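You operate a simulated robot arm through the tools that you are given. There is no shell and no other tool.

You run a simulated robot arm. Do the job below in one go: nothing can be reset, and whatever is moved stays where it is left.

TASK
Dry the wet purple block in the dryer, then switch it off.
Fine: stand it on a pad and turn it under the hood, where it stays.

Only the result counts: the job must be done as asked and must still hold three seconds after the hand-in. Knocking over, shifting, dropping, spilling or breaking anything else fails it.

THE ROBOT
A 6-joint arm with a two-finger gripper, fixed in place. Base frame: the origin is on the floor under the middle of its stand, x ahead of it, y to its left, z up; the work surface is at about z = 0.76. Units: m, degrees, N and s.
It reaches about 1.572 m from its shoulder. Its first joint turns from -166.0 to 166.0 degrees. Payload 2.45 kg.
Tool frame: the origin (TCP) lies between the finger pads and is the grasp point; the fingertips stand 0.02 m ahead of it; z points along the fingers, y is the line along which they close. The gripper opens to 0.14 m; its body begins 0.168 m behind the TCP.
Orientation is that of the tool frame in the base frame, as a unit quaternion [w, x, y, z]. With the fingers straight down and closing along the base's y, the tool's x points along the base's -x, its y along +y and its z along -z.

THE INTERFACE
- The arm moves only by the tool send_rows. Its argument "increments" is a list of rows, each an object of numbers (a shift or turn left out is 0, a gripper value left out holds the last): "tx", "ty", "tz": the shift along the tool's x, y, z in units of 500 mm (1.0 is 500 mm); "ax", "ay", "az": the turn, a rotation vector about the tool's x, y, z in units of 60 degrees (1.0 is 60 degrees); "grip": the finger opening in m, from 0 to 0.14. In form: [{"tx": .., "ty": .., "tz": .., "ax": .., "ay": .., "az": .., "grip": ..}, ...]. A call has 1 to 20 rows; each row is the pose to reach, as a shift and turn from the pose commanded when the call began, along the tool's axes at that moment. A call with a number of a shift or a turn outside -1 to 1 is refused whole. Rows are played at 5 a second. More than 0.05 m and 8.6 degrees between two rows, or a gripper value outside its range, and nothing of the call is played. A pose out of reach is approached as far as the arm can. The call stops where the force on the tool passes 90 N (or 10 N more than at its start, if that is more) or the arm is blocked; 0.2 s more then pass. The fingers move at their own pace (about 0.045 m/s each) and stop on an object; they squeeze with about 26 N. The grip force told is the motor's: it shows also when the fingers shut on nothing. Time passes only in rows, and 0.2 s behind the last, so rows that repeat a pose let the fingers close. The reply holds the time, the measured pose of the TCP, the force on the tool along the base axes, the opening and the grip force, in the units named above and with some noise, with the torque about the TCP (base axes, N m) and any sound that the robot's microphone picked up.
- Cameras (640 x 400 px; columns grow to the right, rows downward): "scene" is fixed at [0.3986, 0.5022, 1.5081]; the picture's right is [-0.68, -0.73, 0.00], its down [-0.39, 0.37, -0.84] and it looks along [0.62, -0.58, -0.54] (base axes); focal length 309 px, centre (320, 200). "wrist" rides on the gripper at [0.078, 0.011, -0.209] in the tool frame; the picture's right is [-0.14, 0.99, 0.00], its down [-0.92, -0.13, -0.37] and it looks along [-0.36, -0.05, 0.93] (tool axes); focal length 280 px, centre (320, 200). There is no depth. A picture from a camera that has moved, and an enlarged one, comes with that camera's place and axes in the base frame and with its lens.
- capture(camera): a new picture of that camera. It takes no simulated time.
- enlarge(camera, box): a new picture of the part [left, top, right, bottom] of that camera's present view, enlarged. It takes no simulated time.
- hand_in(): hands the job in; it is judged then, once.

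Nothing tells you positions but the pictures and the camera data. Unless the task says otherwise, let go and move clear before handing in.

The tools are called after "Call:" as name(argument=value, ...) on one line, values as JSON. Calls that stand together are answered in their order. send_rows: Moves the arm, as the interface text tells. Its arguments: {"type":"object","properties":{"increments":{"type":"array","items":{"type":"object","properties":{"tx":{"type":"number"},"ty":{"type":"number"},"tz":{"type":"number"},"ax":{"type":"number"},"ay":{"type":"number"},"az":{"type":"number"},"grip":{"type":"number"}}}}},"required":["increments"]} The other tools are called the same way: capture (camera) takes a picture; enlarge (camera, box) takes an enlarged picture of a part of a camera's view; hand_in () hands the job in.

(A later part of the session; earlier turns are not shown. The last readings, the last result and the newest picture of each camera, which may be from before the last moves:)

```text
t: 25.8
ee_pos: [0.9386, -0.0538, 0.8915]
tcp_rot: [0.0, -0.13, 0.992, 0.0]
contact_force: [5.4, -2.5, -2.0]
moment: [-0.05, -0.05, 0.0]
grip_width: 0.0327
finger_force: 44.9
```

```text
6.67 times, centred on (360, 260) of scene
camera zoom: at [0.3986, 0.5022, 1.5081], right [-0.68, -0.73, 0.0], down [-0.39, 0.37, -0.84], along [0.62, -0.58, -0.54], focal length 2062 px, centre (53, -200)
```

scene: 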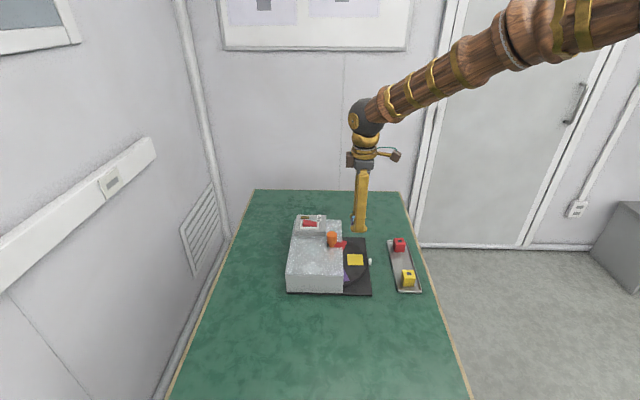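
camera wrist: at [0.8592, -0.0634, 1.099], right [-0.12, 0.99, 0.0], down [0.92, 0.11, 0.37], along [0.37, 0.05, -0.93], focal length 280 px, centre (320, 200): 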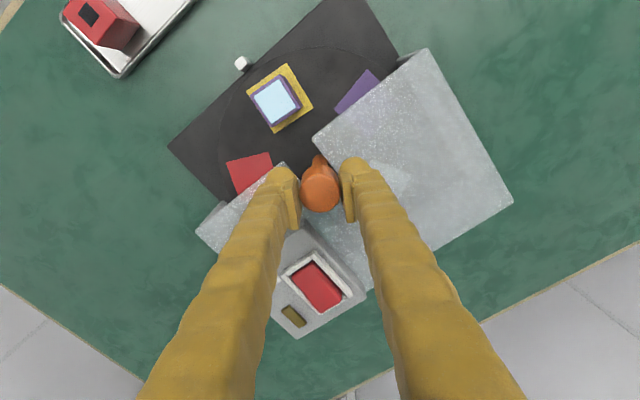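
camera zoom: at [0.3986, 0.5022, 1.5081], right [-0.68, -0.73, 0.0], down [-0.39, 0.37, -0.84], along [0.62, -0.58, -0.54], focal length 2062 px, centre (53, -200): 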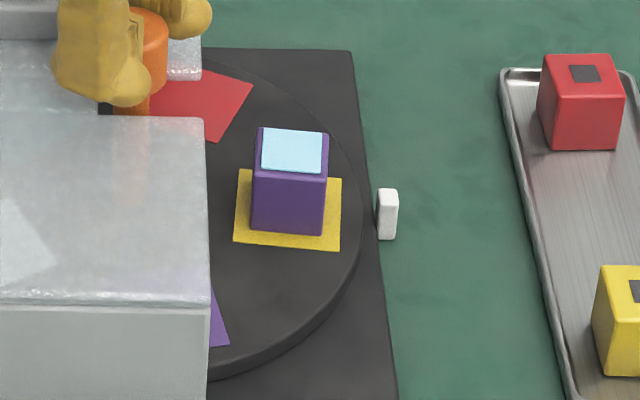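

The table turned about 6° clockwise for 15° of knob, so there is gearing, play or slip. I'll turn another 30° and measure again.

Call:
send_rows(increments=[{"az": 0.0625}, {"az": 0.125}, {"az": 0.1875}, {"az": 0.25}, {"az": 0.3125}, {"az": 0.375}, {"az": 0.4375}, {"az": 0.5}, {"az": 0.5}])

Call:
capture(camera="wrist")

Call:
enlarge(camera="scene", box=[280, 200, 400, 300])

```text
t: 27.8
ee_pos: [0.9371, -0.0534, 0.8907]
tcp_rot: [0.0, 0.131, 0.991, 0.0]
contact_force: [-6.1, 15.1, -3.9]
moment: [0.12, 0.09, 0.07]
grip_width: 0.0331
finger_force: 44.8
```

```text
taken
camera wrist: at [0.8646, -0.0231, 1.0992], right [0.39, 0.92, 0.0], down [0.86, -0.36, 0.37], along [0.34, -0.14, -0.93], focal length 280 px, centre (320, 200)
```

wrist: 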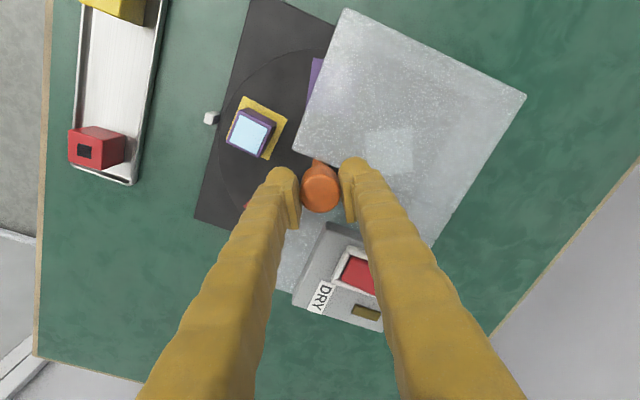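

```text
4.00 times, centred on (340, 250) of scene
camera zoom: at [0.3986, 0.5022, 1.5081], right [-0.68, -0.73, 0.0], down [-0.39, 0.37, -0.84], along [0.62, -0.58, -0.54], focal length 1238 px, centre (240, 0)
```

zoom: 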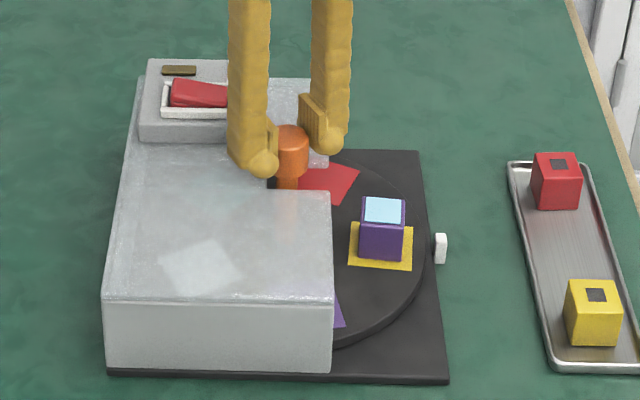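

The table did not move during the second stroke. It turned about 6° and then the knob slipped, so clockwise looks blocked by a stop. I'll try the other way, turning 30° back counter-clockwise, and watch the table.

Call:
send_rows(increments=[{"az": -0.0625}, {"az": -0.125}, {"az": -0.1875}, {"az": -0.25}, {"az": -0.3125}, {"az": -0.375}, {"az": -0.4375}, {"az": -0.5}, {"az": -0.5}])

Call:
capture(camera="wrist")

Call:
enlarge(camera="scene", box=[280, 200, 400, 300])

```text
t: 29.8
ee_pos: [0.9364, -0.0526, 0.8908]
tcp_rot: [-0.001, -0.131, 0.991, 0.0]
contact_force: [1.9, 3.4, 4.8]
moment: [0.05, -0.04, 0.01]
grip_width: 0.0326
finger_force: 45.6
```

```text
taken
camera wrist: at [0.8588, -0.0637, 1.0991], right [-0.12, 0.99, 0.0], down [0.92, 0.12, 0.37], along [0.37, 0.05, -0.93], focal length 280 px, centre (320, 200)
```

wrist: 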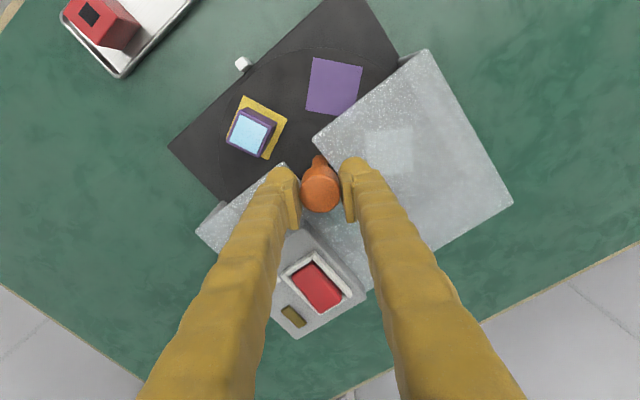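

```text
4.00 times, centred on (340, 250) of scene
camera zoom: at [0.3986, 0.5022, 1.5081], right [-0.68, -0.73, 0.0], down [-0.39, 0.37, -0.84], along [0.62, -0.58, -0.54], focal length 1238 px, centre (240, 0)
```

zoom: 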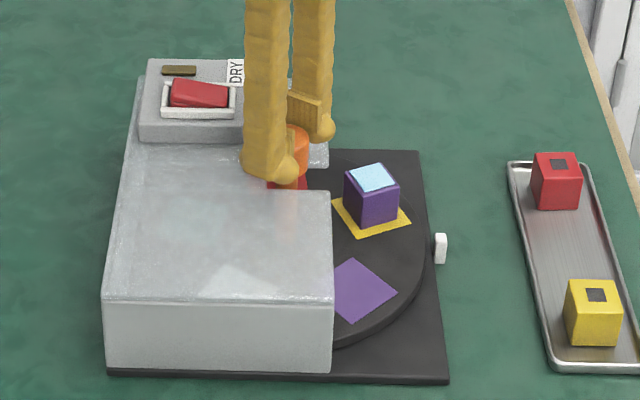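

Now the table follows 1:1 counter-clockwise, so clockwise has a stop and counter-clockwise is the free way. The yellow pad has moved about 30°. I'll continue 15° to the end of this stroke, the limit set by the switch box, then let go and regrip.

Call:
send_rows(increments=[{"az": -0.0625}, {"az": -0.125}, {"az": -0.1875}, {"az": -0.25}, {"az": -0.25}])

Call:
send_rows(increments=[{"grip": 0.05}, {"grip": 0.07}, {"grip": 0.07}, {"grip": 0.07}, {"tz": -0.04}, {"tz": -0.08}, {"tz": -0.08}])

Call:
capture(camera="wrist")

```text
t: 31.0
ee_pos: [0.9355, -0.0526, 0.891]
tcp_rot: [0.0, -0.26, 0.966, 0.0]
contact_force: [19.9, 8.1, -5.9]
moment: [0.12, -0.2, 0.01]
grip_width: 0.0327
finger_force: 44.5
```

```text
t: 32.6
ee_pos: [0.9359, -0.0524, 0.9317]
tcp_rot: [0.0, -0.26, 0.966, 0.0]
contact_force: [0.3, -0.8, 0.0]
moment: [-0.03, 0.0, -0.01]
grip_width: 0.0699
finger_force: 0.1
```

```text
taken
camera wrist: at [0.8638, -0.0833, 1.1395], right [-0.38, 0.93, 0.0], down [0.86, 0.35, 0.37], along [0.34, 0.14, -0.93], focal length 280 px, centre (320, 200)
```

wrist: 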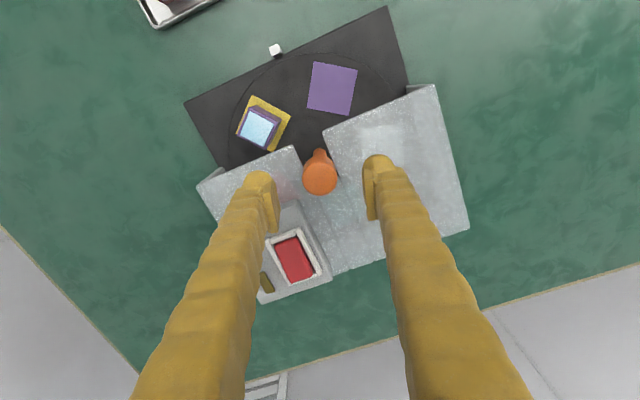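

The block stays put on its pad, now about 40° on and heading under the hood. I'll correct the centring by about 1.5 mm and wind the wrist back 72° above the knob for the next stroke.

Call:
send_rows(increments=[{"tx": -0.0029, "ty": -0.0005, "az": 0.12}, {"tx": -0.0029, "ty": -0.0005, "az": 0.24}, {"tx": -0.0029, "ty": -0.0005, "az": 0.36}, {"tx": -0.0029, "ty": -0.0005, "az": 0.48}, {"tx": -0.0029, "ty": -0.0005, "az": 0.6}, {"tx": -0.0029, "ty": -0.0005, "az": 0.6}])

Call:
send_rows(increments=[{"az": 0.12}, {"az": 0.24}, {"az": 0.36}, {"az": 0.48}, {"az": 0.6}, {"az": 0.6}])

Call:
capture(camera="wrist")

Call:
enlarge(camera="scene", box=[280, 200, 400, 300])

```text
t: 34.0
ee_pos: [0.9378, -0.0524, 0.9303]
tcp_rot: [0.001, 0.053, 0.999, -0.001]
contact_force: [0.1, -0.2, -0.3]
moment: [-0.03, -0.01, -0.01]
grip_width: 0.0702
finger_force: 0.1
```

```text
t: 35.4
ee_pos: [0.9387, -0.0531, 0.9312]
tcp_rot: [0.0, 0.36, 0.933, 0.0]
contact_force: [-0.1, 0.2, 0.5]
moment: [0.0, -0.04, 0.0]
grip_width: 0.0698
finger_force: 0.2
```

```text
taken
camera wrist: at [0.8878, 0.0074, 1.1391], right [0.77, 0.64, 0.0], down [0.6, -0.71, 0.37], along [0.24, -0.28, -0.93], focal length 280 px, centre (320, 200)
```

wrist: 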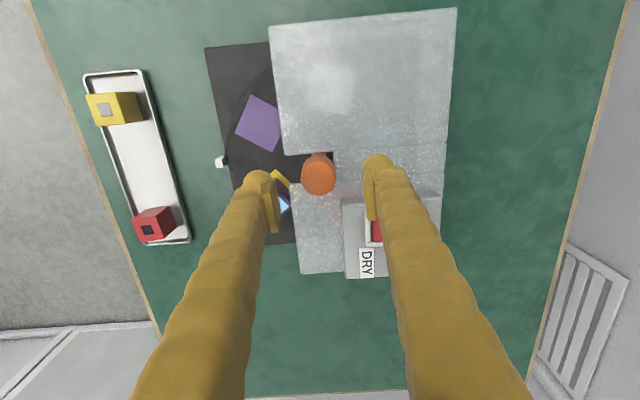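

```text
4.00 times, centred on (340, 250) of scene
camera zoom: at [0.3986, 0.5022, 1.5081], right [-0.68, -0.73, 0.0], down [-0.39, 0.37, -0.84], along [0.62, -0.58, -0.54], focal length 1238 px, centre (240, 0)
```

zoom: 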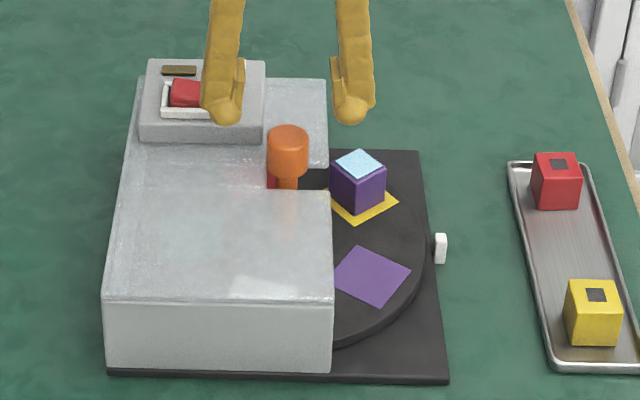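

The yellow pad and block are now near the red-side opening. I'll back off 4° for more clearance from the switch box, descend on the knob and grip again.

Call:
send_rows(increments=[{"az": -0.067}, {"az": -0.067, "tz": 0.03}, {"az": -0.067, "tz": 0.06}, {"az": -0.067, "tz": 0.08}, {"az": -0.067, "tz": 0.08}])

Call:
send_rows(increments=[{"grip": 0.02}, {"grip": 0.02}, {"grip": 0.02}, {"grip": 0.02}, {"grip": 0.02}])

```text
t: 36.6
ee_pos: [0.9391, -0.0533, 0.8899]
tcp_rot: [0.0, 0.326, 0.945, 0.0]
contact_force: [0.6, 0.1, 0.0]
moment: [0.01, 0.02, 0.01]
grip_width: 0.07
finger_force: 0.0
```

```text
t: 37.8
ee_pos: [0.9378, -0.0536, 0.8898]
tcp_rot: [0.0, 0.326, 0.946, -0.001]
contact_force: [-21.5, -23.8, 2.4]
moment: [-0.27, 0.23, 0.03]
grip_width: 0.0327
finger_force: 45.3
```

There is about 32 N of side force along the closing line, so the centring is about 2 mm off along the tool's y. I'll correct that before turning.

Call:
send_rows(increments=[{"ty": -0.002}, {"ty": -0.0036}, {"ty": -0.0036}])

```text
t: 38.6
ee_pos: [0.9377, -0.0541, 0.8909]
tcp_rot: [0.0, 0.326, 0.945, 0.0]
contact_force: [-8.8, -17.8, -6.9]
moment: [-0.13, 0.06, 0.0]
grip_width: 0.033
finger_force: 45.1
```

Call:
send_rows(increments=[{"ty": -0.002}, {"ty": -0.002}])

```text
t: 39.2
ee_pos: [0.9376, -0.0549, 0.8903]
tcp_rot: [0.001, 0.326, 0.945, 0.0]
contact_force: [22.1, 1.7, -16.6]
moment: [0.05, -0.29, 0.0]
grip_width: 0.0325
finger_force: 45.2
```

Call:
send_rows(increments=[{"ty": 0.0009}, {"ty": 0.0009}])

```text
t: 39.8
ee_pos: [0.9376, -0.0544, 0.8902]
tcp_rot: [0.001, 0.326, 0.946, 0.001]
contact_force: [30.4, 6.3, -10.5]
moment: [0.1, -0.32, -0.04]
grip_width: 0.0327
finger_force: 45.4
```

Call:
send_rows(increments=[{"grip": 0.02}, {"grip": 0.02}])

Call:
send_rows(increments=[{"grip": 0.02}, {"grip": 0.02}])

```text
t: 40.4
ee_pos: [0.9383, -0.0537, 0.8916]
tcp_rot: [0.001, 0.325, 0.946, 0.001]
contact_force: [37.7, 13.3, -7.4]
moment: [0.08, -0.44, -0.06]
grip_width: 0.0326
finger_force: 44.8
```

```text
t: 41.0
ee_pos: [0.9371, -0.0536, 0.8908]
tcp_rot: [0.001, 0.325, 0.946, 0.0]
contact_force: [45.1, 17.5, -3.9]
moment: [0.13, -0.45, -0.08]
grip_width: 0.0329
finger_force: 44.8
```

The side force keeps creeping up because the arm pushes against the fixed knob while its commanded position is slightly off. I'll let go, let the force settle, shift about 1 mm and close again.

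Call:
send_rows(increments=[{"grip": 0.05}, {"grip": 0.05, "tx": -0.0009, "ty": 0.0017}, {"grip": 0.05, "tx": -0.0009, "ty": 0.0017}, {"grip": 0.05, "tx": -0.0009, "ty": 0.0017}])

Call:
send_rows(increments=[{"grip": 0.05}])

Call:
send_rows(increments=[{"grip": 0.02}, {"grip": 0.02}, {"grip": 0.02}])

```text
t: 42.0
ee_pos: [0.9377, -0.0541, 0.8903]
tcp_rot: [0.0, 0.326, 0.945, 0.0]
contact_force: [0.1, -0.1, -0.8]
moment: [0.0, 0.04, 0.0]
grip_width: 0.05
finger_force: 0.1
```

```text
t: 42.4
ee_pos: [0.9364, -0.0534, 0.8902]
tcp_rot: [0.0, 0.325, 0.946, 0.0]
contact_force: [0.9, 1.1, 1.0]
moment: [-0.01, 0.0, 0.01]
grip_width: 0.05
finger_force: 0.1
```

```text
t: 43.2
ee_pos: [0.9373, -0.0544, 0.8907]
tcp_rot: [0.0, 0.326, 0.945, 0.0]
contact_force: [7.1, 7.1, -3.1]
moment: [0.06, -0.03, 0.02]
grip_width: 0.0328
finger_force: 40.8
```

The centring is good now (about 10 N). I'll turn the knob counter-clockwise 34°.

Call:
send_rows(increments=[{"az": -0.063}, {"az": -0.126}, {"az": -0.189}, {"az": -0.252}, {"az": -0.315}, {"az": -0.378}, {"az": -0.441}, {"az": -0.504}, {"az": -0.567}])

Call:
enlarge(camera="scene", box=[280, 200, 400, 300])

Call:
capture(camera="wrist")

```text
t: 45.2
ee_pos: [0.9378, -0.0534, 0.8892]
tcp_rot: [0.0, 0.034, 0.999, 0.0]
contact_force: [12.6, 25.6, -20.0]
moment: [0.19, -0.18, -0.09]
grip_width: 0.0326
finger_force: 45.0
```

```text
4.00 times, centred on (340, 250) of scene
camera zoom: at [0.3986, 0.5022, 1.5081], right [-0.68, -0.73, 0.0], down [-0.39, 0.37, -0.84], along [0.62, -0.58, -0.54], focal length 1238 px, centre (240, 0)
```

zoom: 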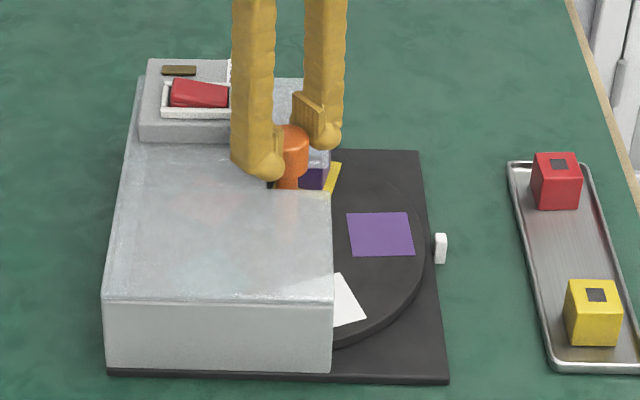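

```text
taken
camera wrist: at [0.861, -0.0378, 1.0987], right [0.2, 0.98, 0.0], down [0.91, -0.19, 0.37], along [0.36, -0.08, -0.93], focal length 280 px, centre (320, 200)
```

wrist: 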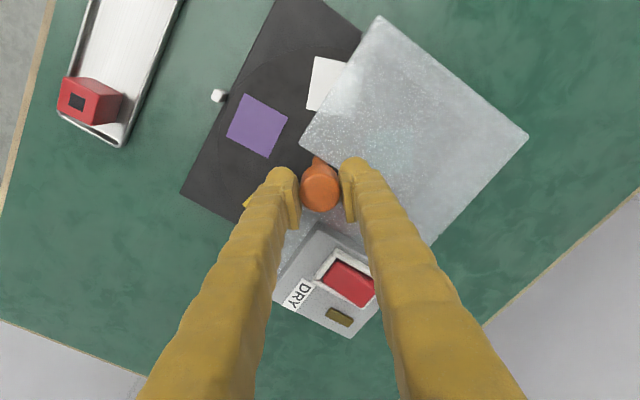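

The table follows: the purple pad is now at the front and the block is passing under the red side of the hood. Continuing 34° more.

Call:
send_rows(increments=[{"az": -0.063}, {"az": -0.126}, {"az": -0.189}, {"az": -0.252}, {"az": -0.315}, {"az": -0.378}, {"az": -0.441}, {"az": -0.504}, {"az": -0.567}])

Call:
enlarge(camera="scene", box=[280, 200, 400, 300])

Call:
capture(camera="wrist")

```text
t: 47.2
ee_pos: [0.937, -0.0535, 0.8907]
tcp_rot: [0.0, -0.26, 0.966, 0.001]
contact_force: [11.8, 47.3, -21.4]
moment: [0.46, -0.2, -0.03]
grip_width: 0.0326
finger_force: 44.9
```

```text
4.00 times, centred on (340, 250) of scene
camera zoom: at [0.3986, 0.5022, 1.5081], right [-0.68, -0.73, 0.0], down [-0.39, 0.37, -0.84], along [0.62, -0.58, -0.54], focal length 1238 px, centre (240, 0)
```

zoom: 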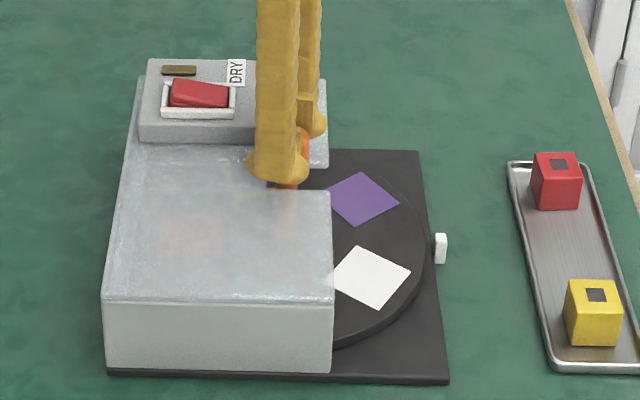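

```text
taken
camera wrist: at [0.8649, -0.0835, 1.0988], right [-0.38, 0.93, 0.0], down [0.86, 0.35, 0.37], along [0.34, 0.14, -0.93], focal length 280 px, centre (320, 200)
```

wrist: 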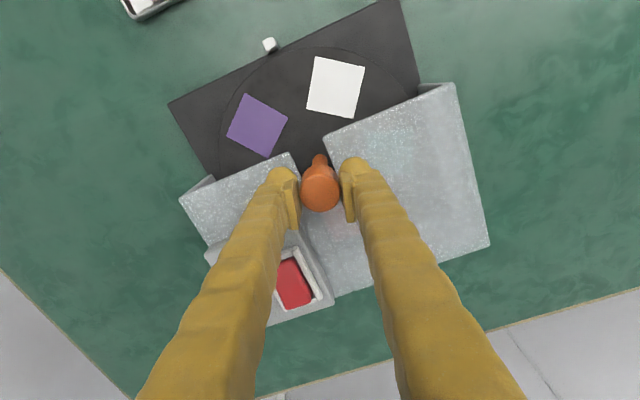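

The block is under the hood, and the purple and white pads have come round to the front. I want it deeper, so I'll release, rise, wind back 68° and do another stroke.

Call:
send_rows(increments=[{"grip": 0.05}, {"grip": 0.07}, {"grip": 0.07}, {"grip": 0.07}, {"tz": -0.04, "tx": -0.0008, "ty": 0.0014}, {"tz": -0.08, "tx": -0.0008, "ty": 0.0014}, {"tz": -0.08, "tx": -0.0008, "ty": 0.0014}])

Call:
send_rows(increments=[{"az": 0.1134}, {"az": 0.2268}, {"az": 0.3402}, {"az": 0.4536}, {"az": 0.567}, {"az": 0.567}])

Call:
send_rows(increments=[{"az": 0.1134}, {"az": 0.2268}, {"az": 0.3402}, {"az": 0.4536}, {"az": 0.567}, {"az": 0.567}])

Call:
capture(camera="wrist")

Call:
enlarge(camera="scene", box=[280, 200, 400, 300])

```text
t: 48.8
ee_pos: [0.9362, -0.0536, 0.9326]
tcp_rot: [0.0, -0.26, 0.966, 0.001]
contact_force: [0.9, -0.3, 0.0]
moment: [-0.01, -0.02, 0.01]
grip_width: 0.07
finger_force: 0.0
```

```text
t: 50.2
ee_pos: [0.9392, -0.0514, 0.9322]
tcp_rot: [0.0, 0.035, 0.999, 0.0]
contact_force: [0.2, -1.1, 0.5]
moment: [0.01, 0.02, -0.03]
grip_width: 0.0701
finger_force: 0.1
```

```text
t: 51.6
ee_pos: [0.9383, -0.0521, 0.9322]
tcp_rot: [0.001, 0.326, 0.945, -0.001]
contact_force: [0.3, 0.3, 0.2]
moment: [-0.01, 0.03, -0.01]
grip_width: 0.0699
finger_force: 0.0
```

```text
taken
camera wrist: at [0.8829, 0.0032, 1.1394], right [0.72, 0.7, 0.0], down [0.65, -0.67, 0.37], along [0.26, -0.26, -0.93], focal length 280 px, centre (320, 200)
```

wrist: 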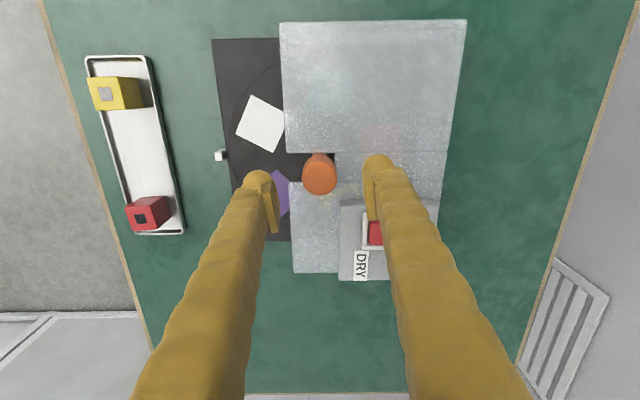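

```text
4.00 times, centred on (340, 250) of scene
camera zoom: at [0.3986, 0.5022, 1.5081], right [-0.68, -0.73, 0.0], down [-0.39, 0.37, -0.84], along [0.62, -0.58, -0.54], focal length 1238 px, centre (240, 0)
```

zoom: 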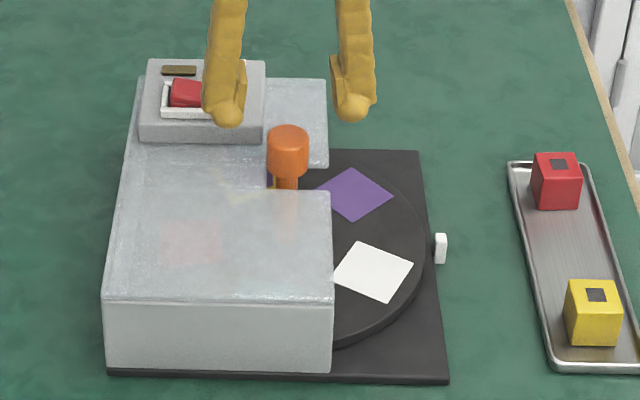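

The gripper is well centred over the knob by the camera data. Descending and gripping for the next stroke.

Call:
send_rows(increments=[{"tz": 0.03}, {"tz": 0.06}, {"tz": 0.08}, {"tz": 0.08}, {"tz": 0.08, "grip": 0.02}, {"tz": 0.08, "grip": 0.02}, {"tz": 0.08, "grip": 0.02}, {"tz": 0.08, "grip": 0.02}])

```text
t: 53.4
ee_pos: [0.937, -0.0536, 0.8887]
tcp_rot: [-0.001, 0.326, 0.945, 0.001]
contact_force: [-8.9, -9.1, 1.8]
moment: [-0.11, 0.1, 0.02]
grip_width: 0.0326
finger_force: 39.2
```

Good grip with low side force. I'll turn counter-clockwise another 34°, then check.

Call:
send_rows(increments=[{"az": -0.063}, {"az": -0.126}, {"az": -0.189}, {"az": -0.252}, {"az": -0.315}, {"az": -0.378}, {"az": -0.441}, {"az": -0.504}, {"az": -0.567}])

Call:
enlarge(camera="scene", box=[280, 200, 400, 300])

Call:
capture(camera="wrist")

```text
t: 55.4
ee_pos: [0.9374, -0.0533, 0.8892]
tcp_rot: [-0.001, 0.033, 0.999, 0.0]
contact_force: [3.3, -20.3, -33.1]
moment: [-0.1, -0.04, 0.02]
grip_width: 0.0328
finger_force: 44.7
```

```text
4.00 times, centred on (340, 250) of scene
camera zoom: at [0.3986, 0.5022, 1.5081], right [-0.68, -0.73, 0.0], down [-0.39, 0.37, -0.84], along [0.62, -0.58, -0.54], focal length 1238 px, centre (240, 0)
```

zoom: 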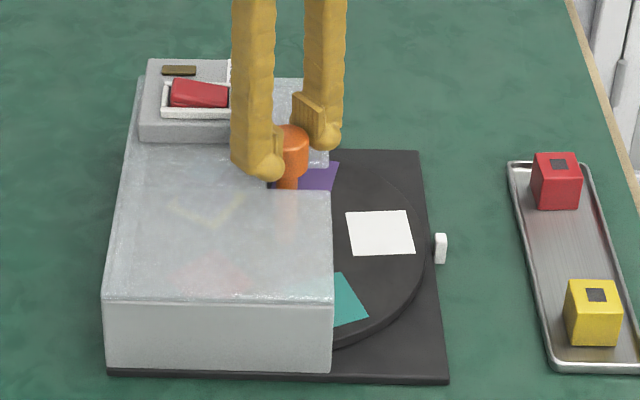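

```text
taken
camera wrist: at [0.8611, -0.0376, 1.0983], right [0.2, 0.98, 0.0], down [0.91, -0.19, 0.37], along [0.36, -0.08, -0.93], focal length 280 px, centre (320, 200)
```

wrist: 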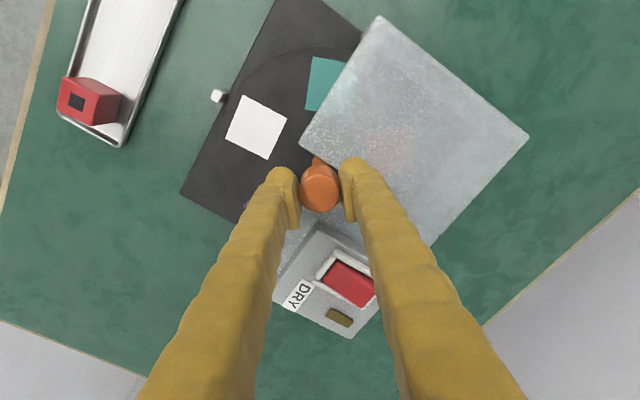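

The white pad now sits at the front marker, so the table has turned 144°. The block is under the back of the hood on the switch side. I'll turn about 34° more to bring it to the middle of the hood, easing slightly down to relieve the vertical pull.

Call:
send_rows(increments=[{"tz": 0.002, "az": -0.063}, {"tz": 0.002, "az": -0.126}, {"tz": 0.002, "az": -0.189}, {"tz": 0.002, "az": -0.252}, {"tz": 0.002, "az": -0.315}, {"tz": 0.002, "az": -0.378}, {"tz": 0.002, "az": -0.441}, {"tz": 0.002, "az": -0.504}, {"tz": 0.002, "az": -0.567}])

Call:
enlarge(camera="scene", box=[280, 200, 400, 300])

Call:
capture(camera="wrist")

```text
t: 57.4
ee_pos: [0.9368, -0.0532, 0.8899]
tcp_rot: [0.0, -0.26, 0.966, 0.0]
contact_force: [7.5, -9.1, -11.2]
moment: [-0.04, 0.01, 0.03]
grip_width: 0.0325
finger_force: 44.4
```

```text
4.00 times, centred on (340, 250) of scene
camera zoom: at [0.3986, 0.5022, 1.5081], right [-0.68, -0.73, 0.0], down [-0.39, 0.37, -0.84], along [0.62, -0.58, -0.54], focal length 1238 px, centre (240, 0)
```

zoom: 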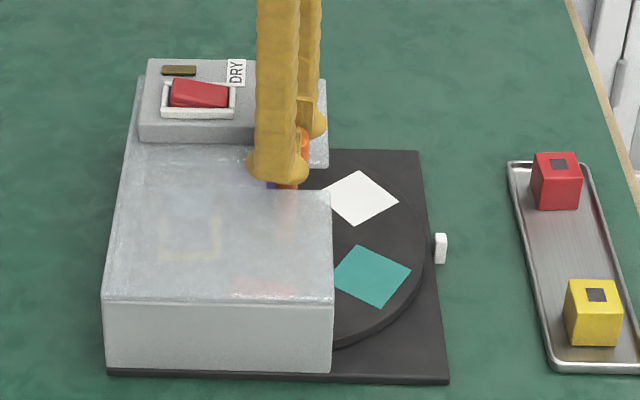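

```text
taken
camera wrist: at [0.8648, -0.0833, 1.0983], right [-0.38, 0.93, 0.0], down [0.86, 0.35, 0.37], along [0.34, 0.14, -0.93], focal length 280 px, centre (320, 200)
```

wrist: 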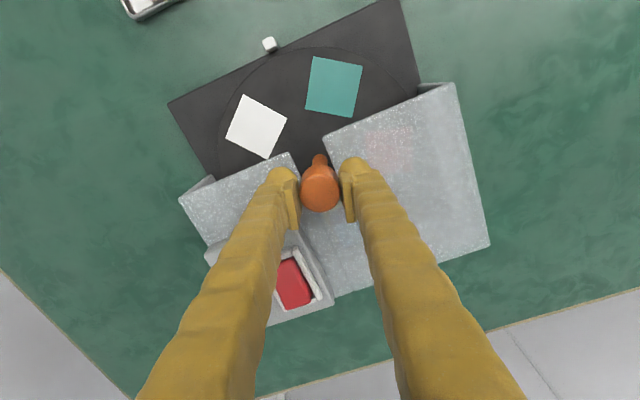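

Through the hood I can faintly see the yellow pad with the block standing on it, in the middle of the hood. I'll release the knob and rise.

Call:
send_rows(increments=[{"grip": 0.05}, {"grip": 0.07}, {"grip": 0.07}, {"grip": 0.07}, {"tz": -0.04}, {"tz": -0.1}, {"tz": -0.16}, {"tz": -0.2}, {"tz": -0.2}])

Call:
enlarge(camera="scene", box=[285, 200, 385, 290])

Call:
capture(camera="wrist")

```text
t: 59.4
ee_pos: [0.9368, -0.0545, 0.9894]
tcp_rot: [0.0, -0.26, 0.966, 0.001]
contact_force: [0.5, -0.3, 0.2]
moment: [0.02, -0.01, -0.04]
grip_width: 0.0701
finger_force: 0.1
```

```text
4.44 times, centred on (335, 245) of scene
camera zoom: at [0.3986, 0.5022, 1.5081], right [-0.68, -0.73, 0.0], down [-0.39, 0.37, -0.84], along [0.62, -0.58, -0.54], focal length 1375 px, centre (253, 0)
```

zoom: 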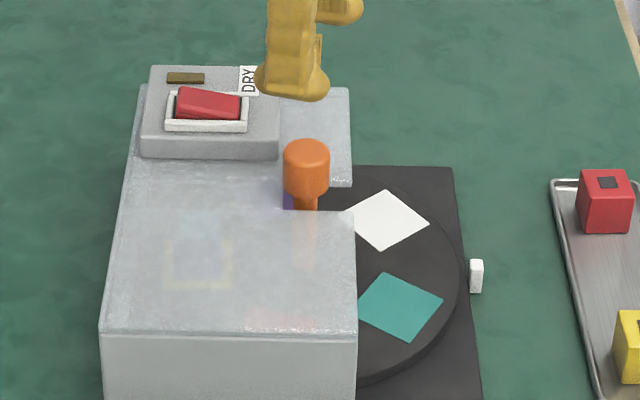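

```text
taken
camera wrist: at [0.8642, -0.0845, 1.1986], right [-0.38, 0.93, 0.0], down [0.86, 0.35, 0.37], along [0.34, 0.14, -0.93], focal length 280 px, centre (320, 200)
```

wrist: 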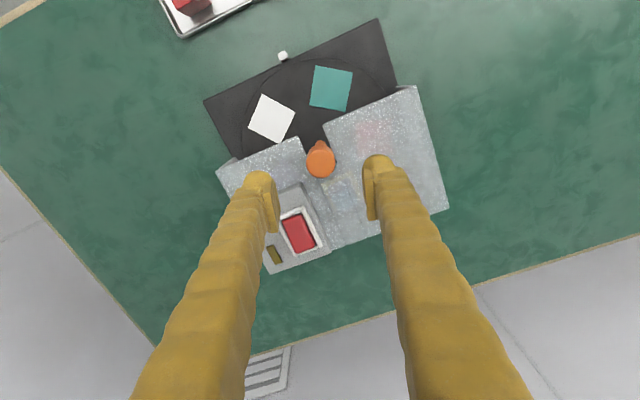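

The block is on its pad under the hood. Next is the rocker, centred at about (1.035, -0.045) with its back end raised to about z = 0.888. I'll close the fingers, square up to the dryer and move above the rocker's back end for a closer look.

Call:
send_rows(increments=[{"tx": -0.0604, "ty": -0.017, "az": -0.0625, "grip": 0.0}, {"tx": -0.1208, "ty": -0.034, "az": -0.125, "grip": 0.0}, {"tx": -0.1812, "ty": -0.051, "az": -0.1875, "grip": 0.0}, {"tx": -0.2417, "ty": -0.0677, "az": -0.25, "grip": 0.0}, {"tx": -0.2417, "ty": -0.0677, "az": -0.25, "grip": 0.0}, {"tx": -0.2417, "ty": -0.0677, "az": -0.25, "grip": 0.0}])

Call:
capture(camera="wrist")

Call:
enlarge(camera="scene", box=[285, 190, 365, 250])

```text
t: 60.8
ee_pos: [1.0598, -0.0219, 0.989]
tcp_rot: [0.0, -0.383, 0.924, 0.0]
contact_force: [-0.4, 0.2, 0.1]
moment: [0.04, -0.01, -0.01]
grip_width: 0.0
finger_force: 26.1
```

```text
taken
camera wrist: at [0.9974, -0.0704, 1.1968], right [-0.6, 0.8, 0.0], down [0.74, 0.56, 0.37], along [0.29, 0.22, -0.93], focal length 280 px, centre (320, 200)
```

wrist: 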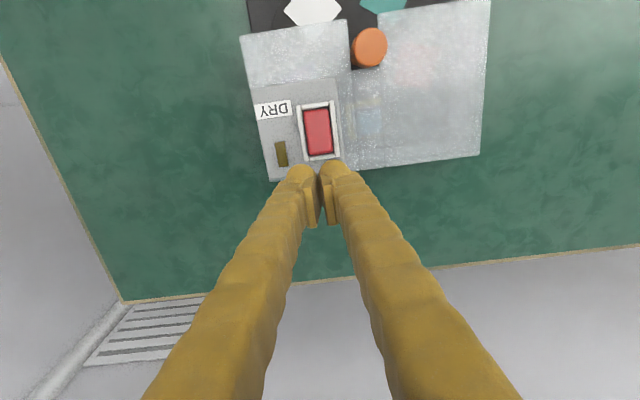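

```text
6.67 times, centred on (325, 220) of scene
camera zoom: at [0.3986, 0.5022, 1.5081], right [-0.68, -0.73, 0.0], down [-0.39, 0.37, -0.84], along [0.62, -0.58, -0.54], focal length 2062 px, centre (287, 67)
```

zoom: 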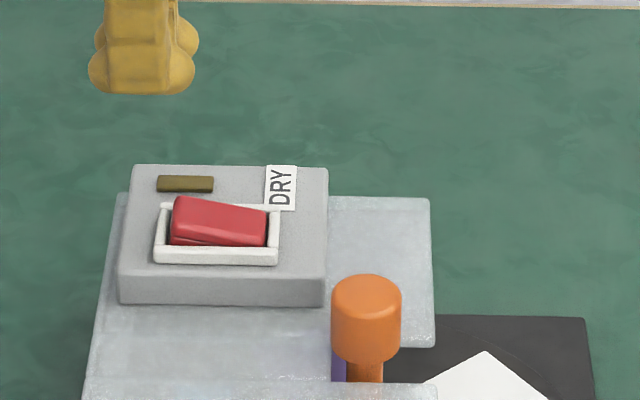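

Call:
enlarge(camera="wrist", box=[240, 70, 400, 230])

Call:
enlarge(camera="scene", box=[300, 210, 330, 232])

```text
2.50 times, centred on (320, 150) of wrist
camera zoom: at [0.9974, -0.0704, 1.1968], right [-0.6, 0.8, 0.0], down [0.74, 0.56, 0.37], along [0.29, 0.22, -0.93], focal length 701 px, centre (320, 325)
```

zoom: 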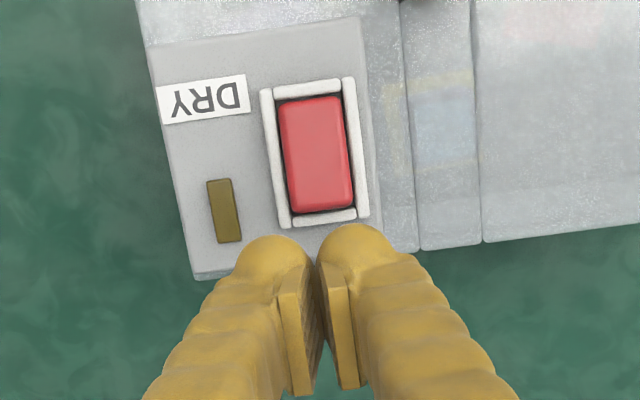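

```text
16.00 times, centred on (315, 221) of scene
camera zoom: at [0.3986, 0.5022, 1.5081], right [-0.68, -0.73, 0.0], down [-0.39, 0.37, -0.84], along [0.62, -0.58, -0.54], focal length 4950 px, centre (400, -136)
```

zoom: 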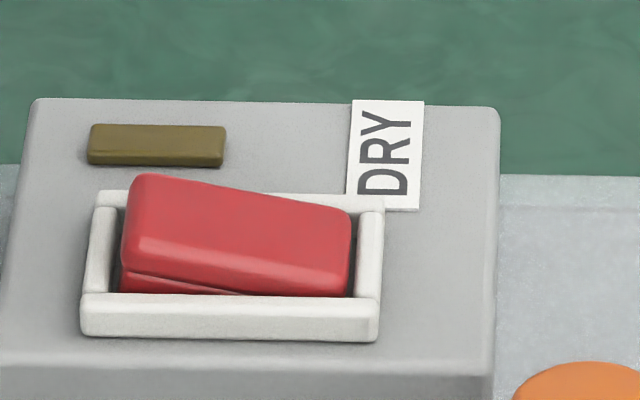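

Through the hood I can see the block's blue (still wet) top on the yellow pad. The rocker runs e2 = 0.050 to 0.098 from the knob axis, with the back end high and the lamp dark. I'll line up over the back end and descend to just above it.

Call:
send_rows(increments=[{"tx": 0.0076, "ty": 0.0058}, {"tx": 0.0076, "ty": 0.0058, "tz": 0.05}, {"tx": 0.0076, "ty": 0.0058, "tz": 0.1}, {"tx": 0.0076, "ty": 0.0058, "tz": 0.14}, {"tx": 0.0076, "ty": 0.0058, "tz": 0.15}, {"tx": 0.0076, "ty": 0.0058, "tz": 0.15}])

Call:
enlarge(camera="wrist", box=[220, 30, 400, 230])

Call:
enlarge(camera="scene", box=[295, 200, 345, 235])

```text
t: 62.2
ee_pos: [1.0562, -0.0226, 0.914]
tcp_rot: [0.0, -0.384, 0.923, 0.0]
contact_force: [0.5, -0.4, 0.3]
moment: [0.03, 0.05, 0.0]
grip_width: 0.0
finger_force: 25.9
```

```text
2.00 times, centred on (310, 130) of wrist
camera zoom: at [0.993, -0.0708, 1.1225], right [-0.6, 0.8, 0.0], down [0.74, 0.56, 0.37], along [0.29, 0.22, -0.93], focal length 561 px, centre (340, 340)
```

zoom: 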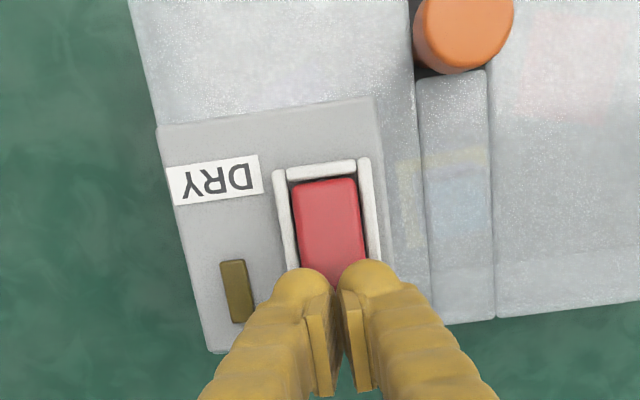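

```text
11.43 times, centred on (320, 218) of scene
camera zoom: at [0.3986, 0.5022, 1.5081], right [-0.68, -0.73, 0.0], down [-0.39, 0.37, -0.84], along [0.62, -0.58, -0.54], focal length 3536 px, centre (320, 0)
```

zoom: 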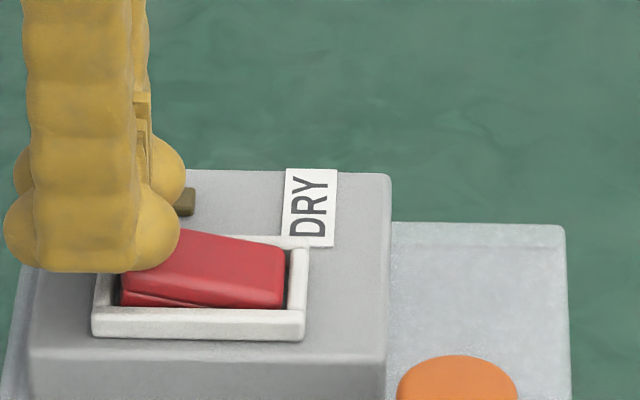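

The fingertips hover just over the rocker's raised back end. I'll press down in small steps, watching force and sound.

Call:
send_rows(increments=[{"tz": 0.006}, {"tz": 0.012}, {"tz": 0.012}])

Call:
send_rows(increments=[{"tz": 0.004}, {"tz": 0.008}, {"tz": 0.008}])

Call:
enlarge(camera="scene", box=[295, 200, 345, 235])

```text
t: 63.0
ee_pos: [1.0552, -0.0232, 0.9083]
tcp_rot: [0.0, -0.384, 0.923, 0.0]
contact_force: [1.0, -0.6, -0.1]
moment: [0.01, -0.04, 0.0]
grip_width: 0.0001
finger_force: 29.3
```

```text
t: 63.8
ee_pos: [1.0536, -0.0216, 0.905]
tcp_rot: [0.0, -0.383, 0.924, 0.0]
contact_force: [-0.4, -0.3, 0.3]
moment: [-0.02, 0.0, 0.03]
grip_width: 0.0
finger_force: 29.2
```

```text
11.43 times, centred on (320, 218) of scene
camera zoom: at [0.3986, 0.5022, 1.5081], right [-0.68, -0.73, 0.0], down [-0.39, 0.37, -0.84], along [0.62, -0.58, -0.54], focal length 3536 px, centre (320, 0)
```

zoom: 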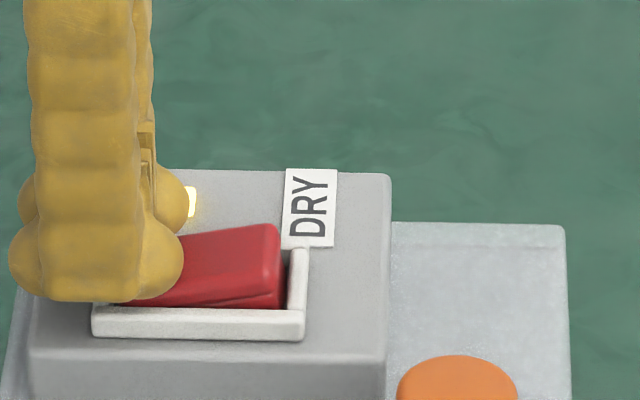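

The rocker flipped and the lamp is lit, so the dryer is on. I'll lift clear of the rocker and watch the block through the hood.

Call:
send_rows(increments=[{"tz": -0.03}, {"tz": -0.08}, {"tz": -0.14}, {"tz": -0.14}])

Call:
capture(camera="wrist")

Call:
enlarge(camera="wrist", box=[220, 50, 420, 200])

Call:
enlarge(camera="scene", box=[285, 205, 385, 295])

```text
t: 64.8
ee_pos: [1.055, -0.0236, 0.9753]
tcp_rot: [0.001, -0.383, 0.924, 0.0]
contact_force: [-0.4, -0.5, -0.1]
moment: [-0.01, -0.03, -0.03]
grip_width: 0.0
finger_force: 29.8
```

```text
taken
camera wrist: at [0.9925, -0.0718, 1.1831], right [-0.6, 0.8, 0.0], down [0.74, 0.56, 0.37], along [0.29, 0.22, -0.93], focal length 280 px, centre (320, 200)
```

wrist: 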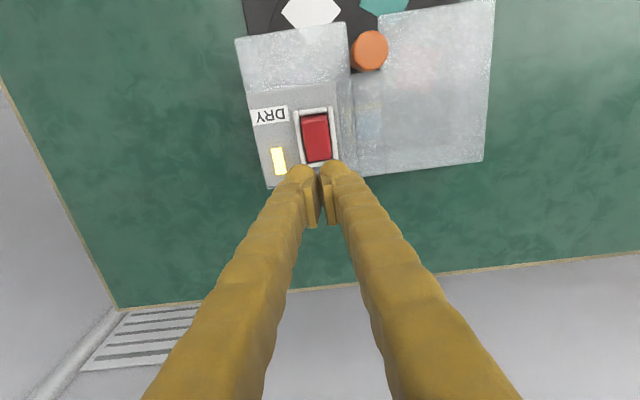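

```text
2.67 times, centred on (320, 125) of wrist
camera zoom: at [0.9925, -0.0718, 1.1831], right [-0.6, 0.8, 0.0], down [0.74, 0.56, 0.37], along [0.29, 0.22, -0.93], focal length 748 px, centre (320, 400)
```

zoom: 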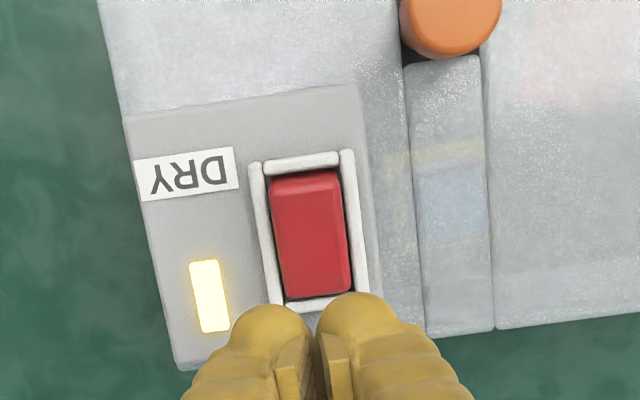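

```text
4.44 times, centred on (335, 250) of scene
camera zoom: at [0.3986, 0.5022, 1.5081], right [-0.68, -0.73, 0.0], down [-0.39, 0.37, -0.84], along [0.62, -0.58, -0.54], focal length 1375 px, centre (253, -22)
```

zoom: 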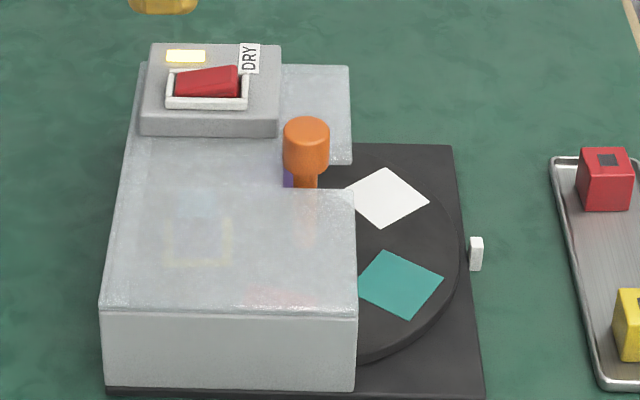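

The lamp is on and the block's top still looks pale blue. I'll wait here and keep checking for a sound or a colour change.

Call:
send_rows(increments=[{"grip": 0.0}, {"grip": 0.0}, {"grip": 0.0}, {"grip": 0.0}, {"grip": 0.0}, {"grip": 0.0}, {"grip": 0.0}, {"grip": 0.0}, {"grip": 0.0}, {"grip": 0.0}, {"grip": 0.0}, {"grip": 0.0}, {"grip": 0.0}, {"grip": 0.0}, {"grip": 0.0}, {"grip": 0.0}, {"grip": 0.0}, {"grip": 0.0}, {"grip": 0.0}, {"grip": 0.0}])

Call:
enlarge(camera="wrist", box=[220, 50, 420, 200])

```text
t: 69.0
ee_pos: [1.0549, -0.0227, 0.9744]
tcp_rot: [-0.001, -0.383, 0.924, 0.0]
contact_force: [0.0, -0.3, 0.5]
moment: [-0.01, 0.0, 0.0]
grip_width: 0.0001
finger_force: 29.9
```

```text
2.67 times, centred on (320, 125) of wrist
camera zoom: at [0.9925, -0.0718, 1.183], right [-0.6, 0.8, 0.0], down [0.74, 0.56, 0.37], along [0.29, 0.22, -0.93], focal length 748 px, centre (320, 400)
```

zoom: 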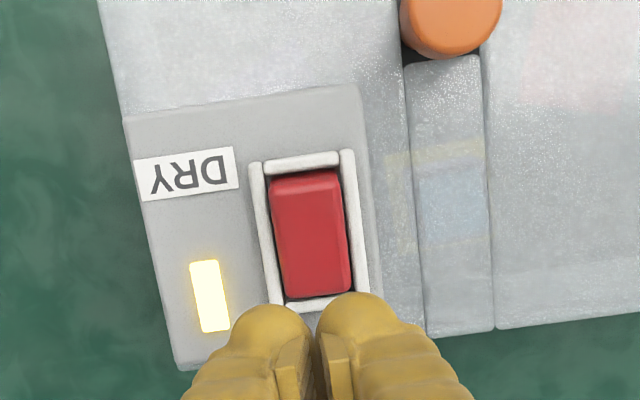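

Call:
send_rows(increments=[{"grip": 0.0}, {"grip": 0.0}, {"grip": 0.0}, {"grip": 0.0}, {"grip": 0.0}, {"grip": 0.0}, {"grip": 0.0}, {"grip": 0.0}, {"grip": 0.0}, {"grip": 0.0}, {"grip": 0.0}, {"grip": 0.0}, {"grip": 0.0}, {"grip": 0.0}, {"grip": 0.0}, {"grip": 0.0}, {"grip": 0.0}, {"grip": 0.0}, {"grip": 0.0}, {"grip": 0.0}])

Call:
enlarge(camera="wrist", box=[330, 80, 410, 160])

Call:
enlarge(camera="scene", box=[300, 235, 350, 270])

```text
t: 73.2
ee_pos: [1.0552, -0.0223, 0.9747]
tcp_rot: [0.0, -0.384, 0.923, -0.001]
contact_force: [0.1, -0.6, 0.4]
moment: [0.0, -0.01, 0.0]
grip_width: 0.0
finger_force: 29.6
```

```text
5.00 times, centred on (370, 120) of wrist
camera zoom: at [0.9925, -0.0718, 1.183], right [-0.6, 0.8, 0.0], down [0.74, 0.56, 0.37], along [0.29, 0.22, -0.93], focal length 1402 px, centre (70, 600)
```

zoom: 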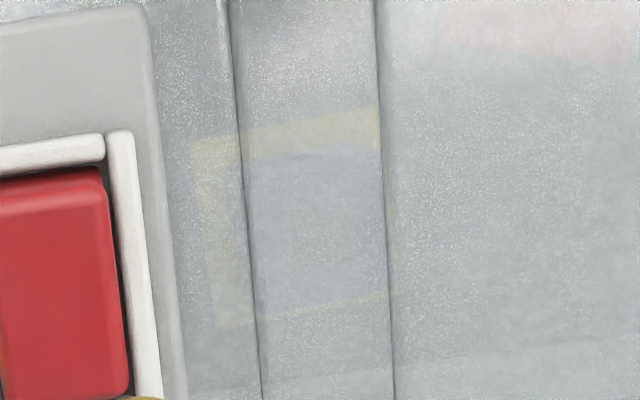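

```text
11.43 times, centred on (325, 252) of scene
camera zoom: at [0.3986, 0.5022, 1.5081], right [-0.68, -0.73, 0.0], down [-0.39, 0.37, -0.84], along [0.62, -0.58, -0.54], focal length 3536 px, centre (263, -400)
```

zoom: 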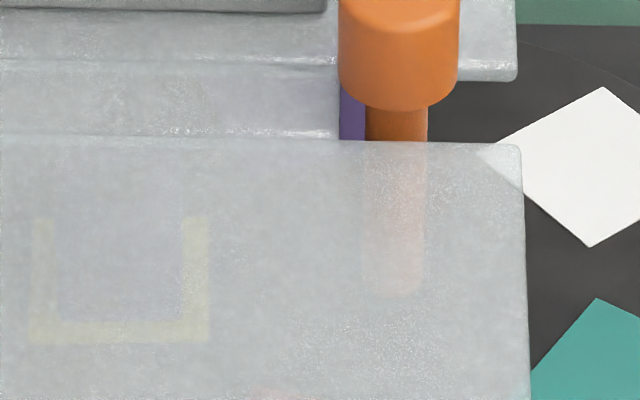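

The blue tint is fading, so drying is in progress. While it continues I'll move above the rocker's front end, ready to switch off.

Call:
send_rows(increments=[{"tx": 0.03}, {"tx": 0.06}, {"tx": 0.09}, {"tx": 0.124}, {"tx": 0.124}, {"tx": 0.124}, {"tx": 0.124}, {"tx": 0.124}, {"tx": 0.124}, {"tx": 0.124}])

Call:
capture(camera="wrist")

Call:
enlarge(camera="scene", box=[300, 235, 350, 270])

```text
t: 75.4
ee_pos: [1.0091, -0.0656, 0.9746]
tcp_rot: [-0.001, -0.383, 0.924, 0.0]
contact_force: [1.0, 0.9, -0.9]
moment: [-0.01, 0.0, 0.0]
grip_width: 0.0
finger_force: 29.9
```

```text
taken
camera wrist: at [0.9477, -0.1148, 1.183], right [-0.6, 0.8, 0.0], down [0.74, 0.56, 0.37], along [0.29, 0.22, -0.93], focal length 280 px, centre (320, 200)
```

wrist: 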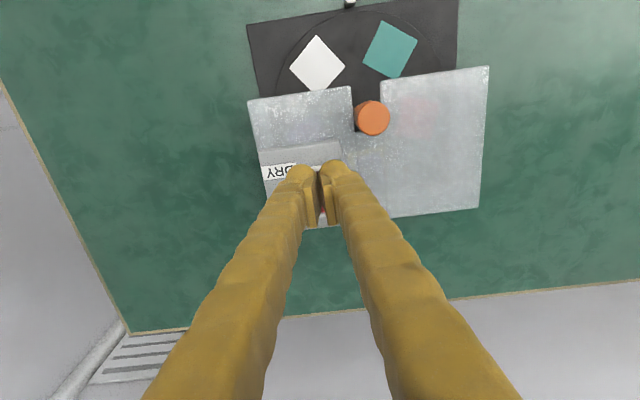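

```text
11.43 times, centred on (325, 252) of scene
camera zoom: at [0.3986, 0.5022, 1.5081], right [-0.68, -0.73, 0.0], down [-0.39, 0.37, -0.84], along [0.62, -0.58, -0.54], focal length 3536 px, centre (263, -400)
```

zoom: 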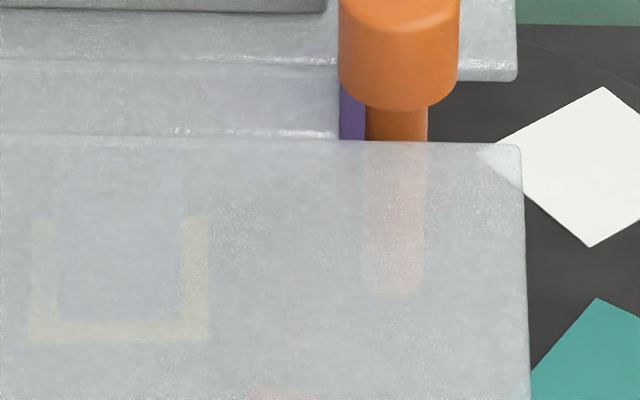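

Call:
enlarge(camera="wrist", box=[335, 130, 415, 210])

Call:
enlarge(camera="scene", box=[285, 205, 385, 295])

```text
5.00 times, centred on (375, 170) of wrist
camera zoom: at [0.9477, -0.1148, 1.183], right [-0.6, 0.8, 0.0], down [0.74, 0.56, 0.37], along [0.29, 0.22, -0.93], focal length 1402 px, centre (45, 350)
```

zoom: 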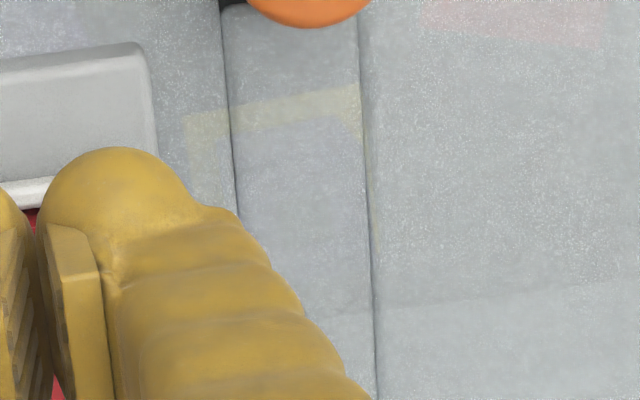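

```text
4.44 times, centred on (335, 250) of scene
camera zoom: at [0.3986, 0.5022, 1.5081], right [-0.68, -0.73, 0.0], down [-0.39, 0.37, -0.84], along [0.62, -0.58, -0.54], focal length 1375 px, centre (253, -22)
```

zoom: 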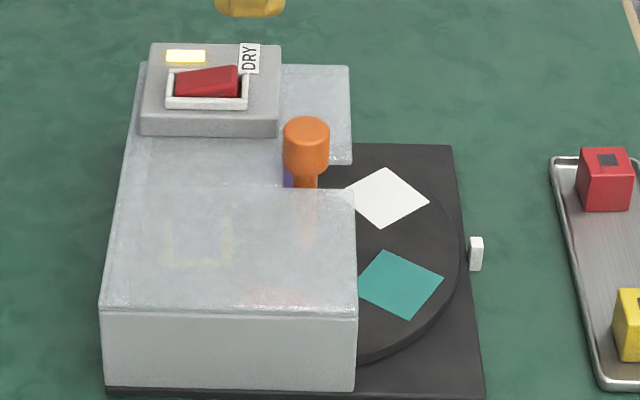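

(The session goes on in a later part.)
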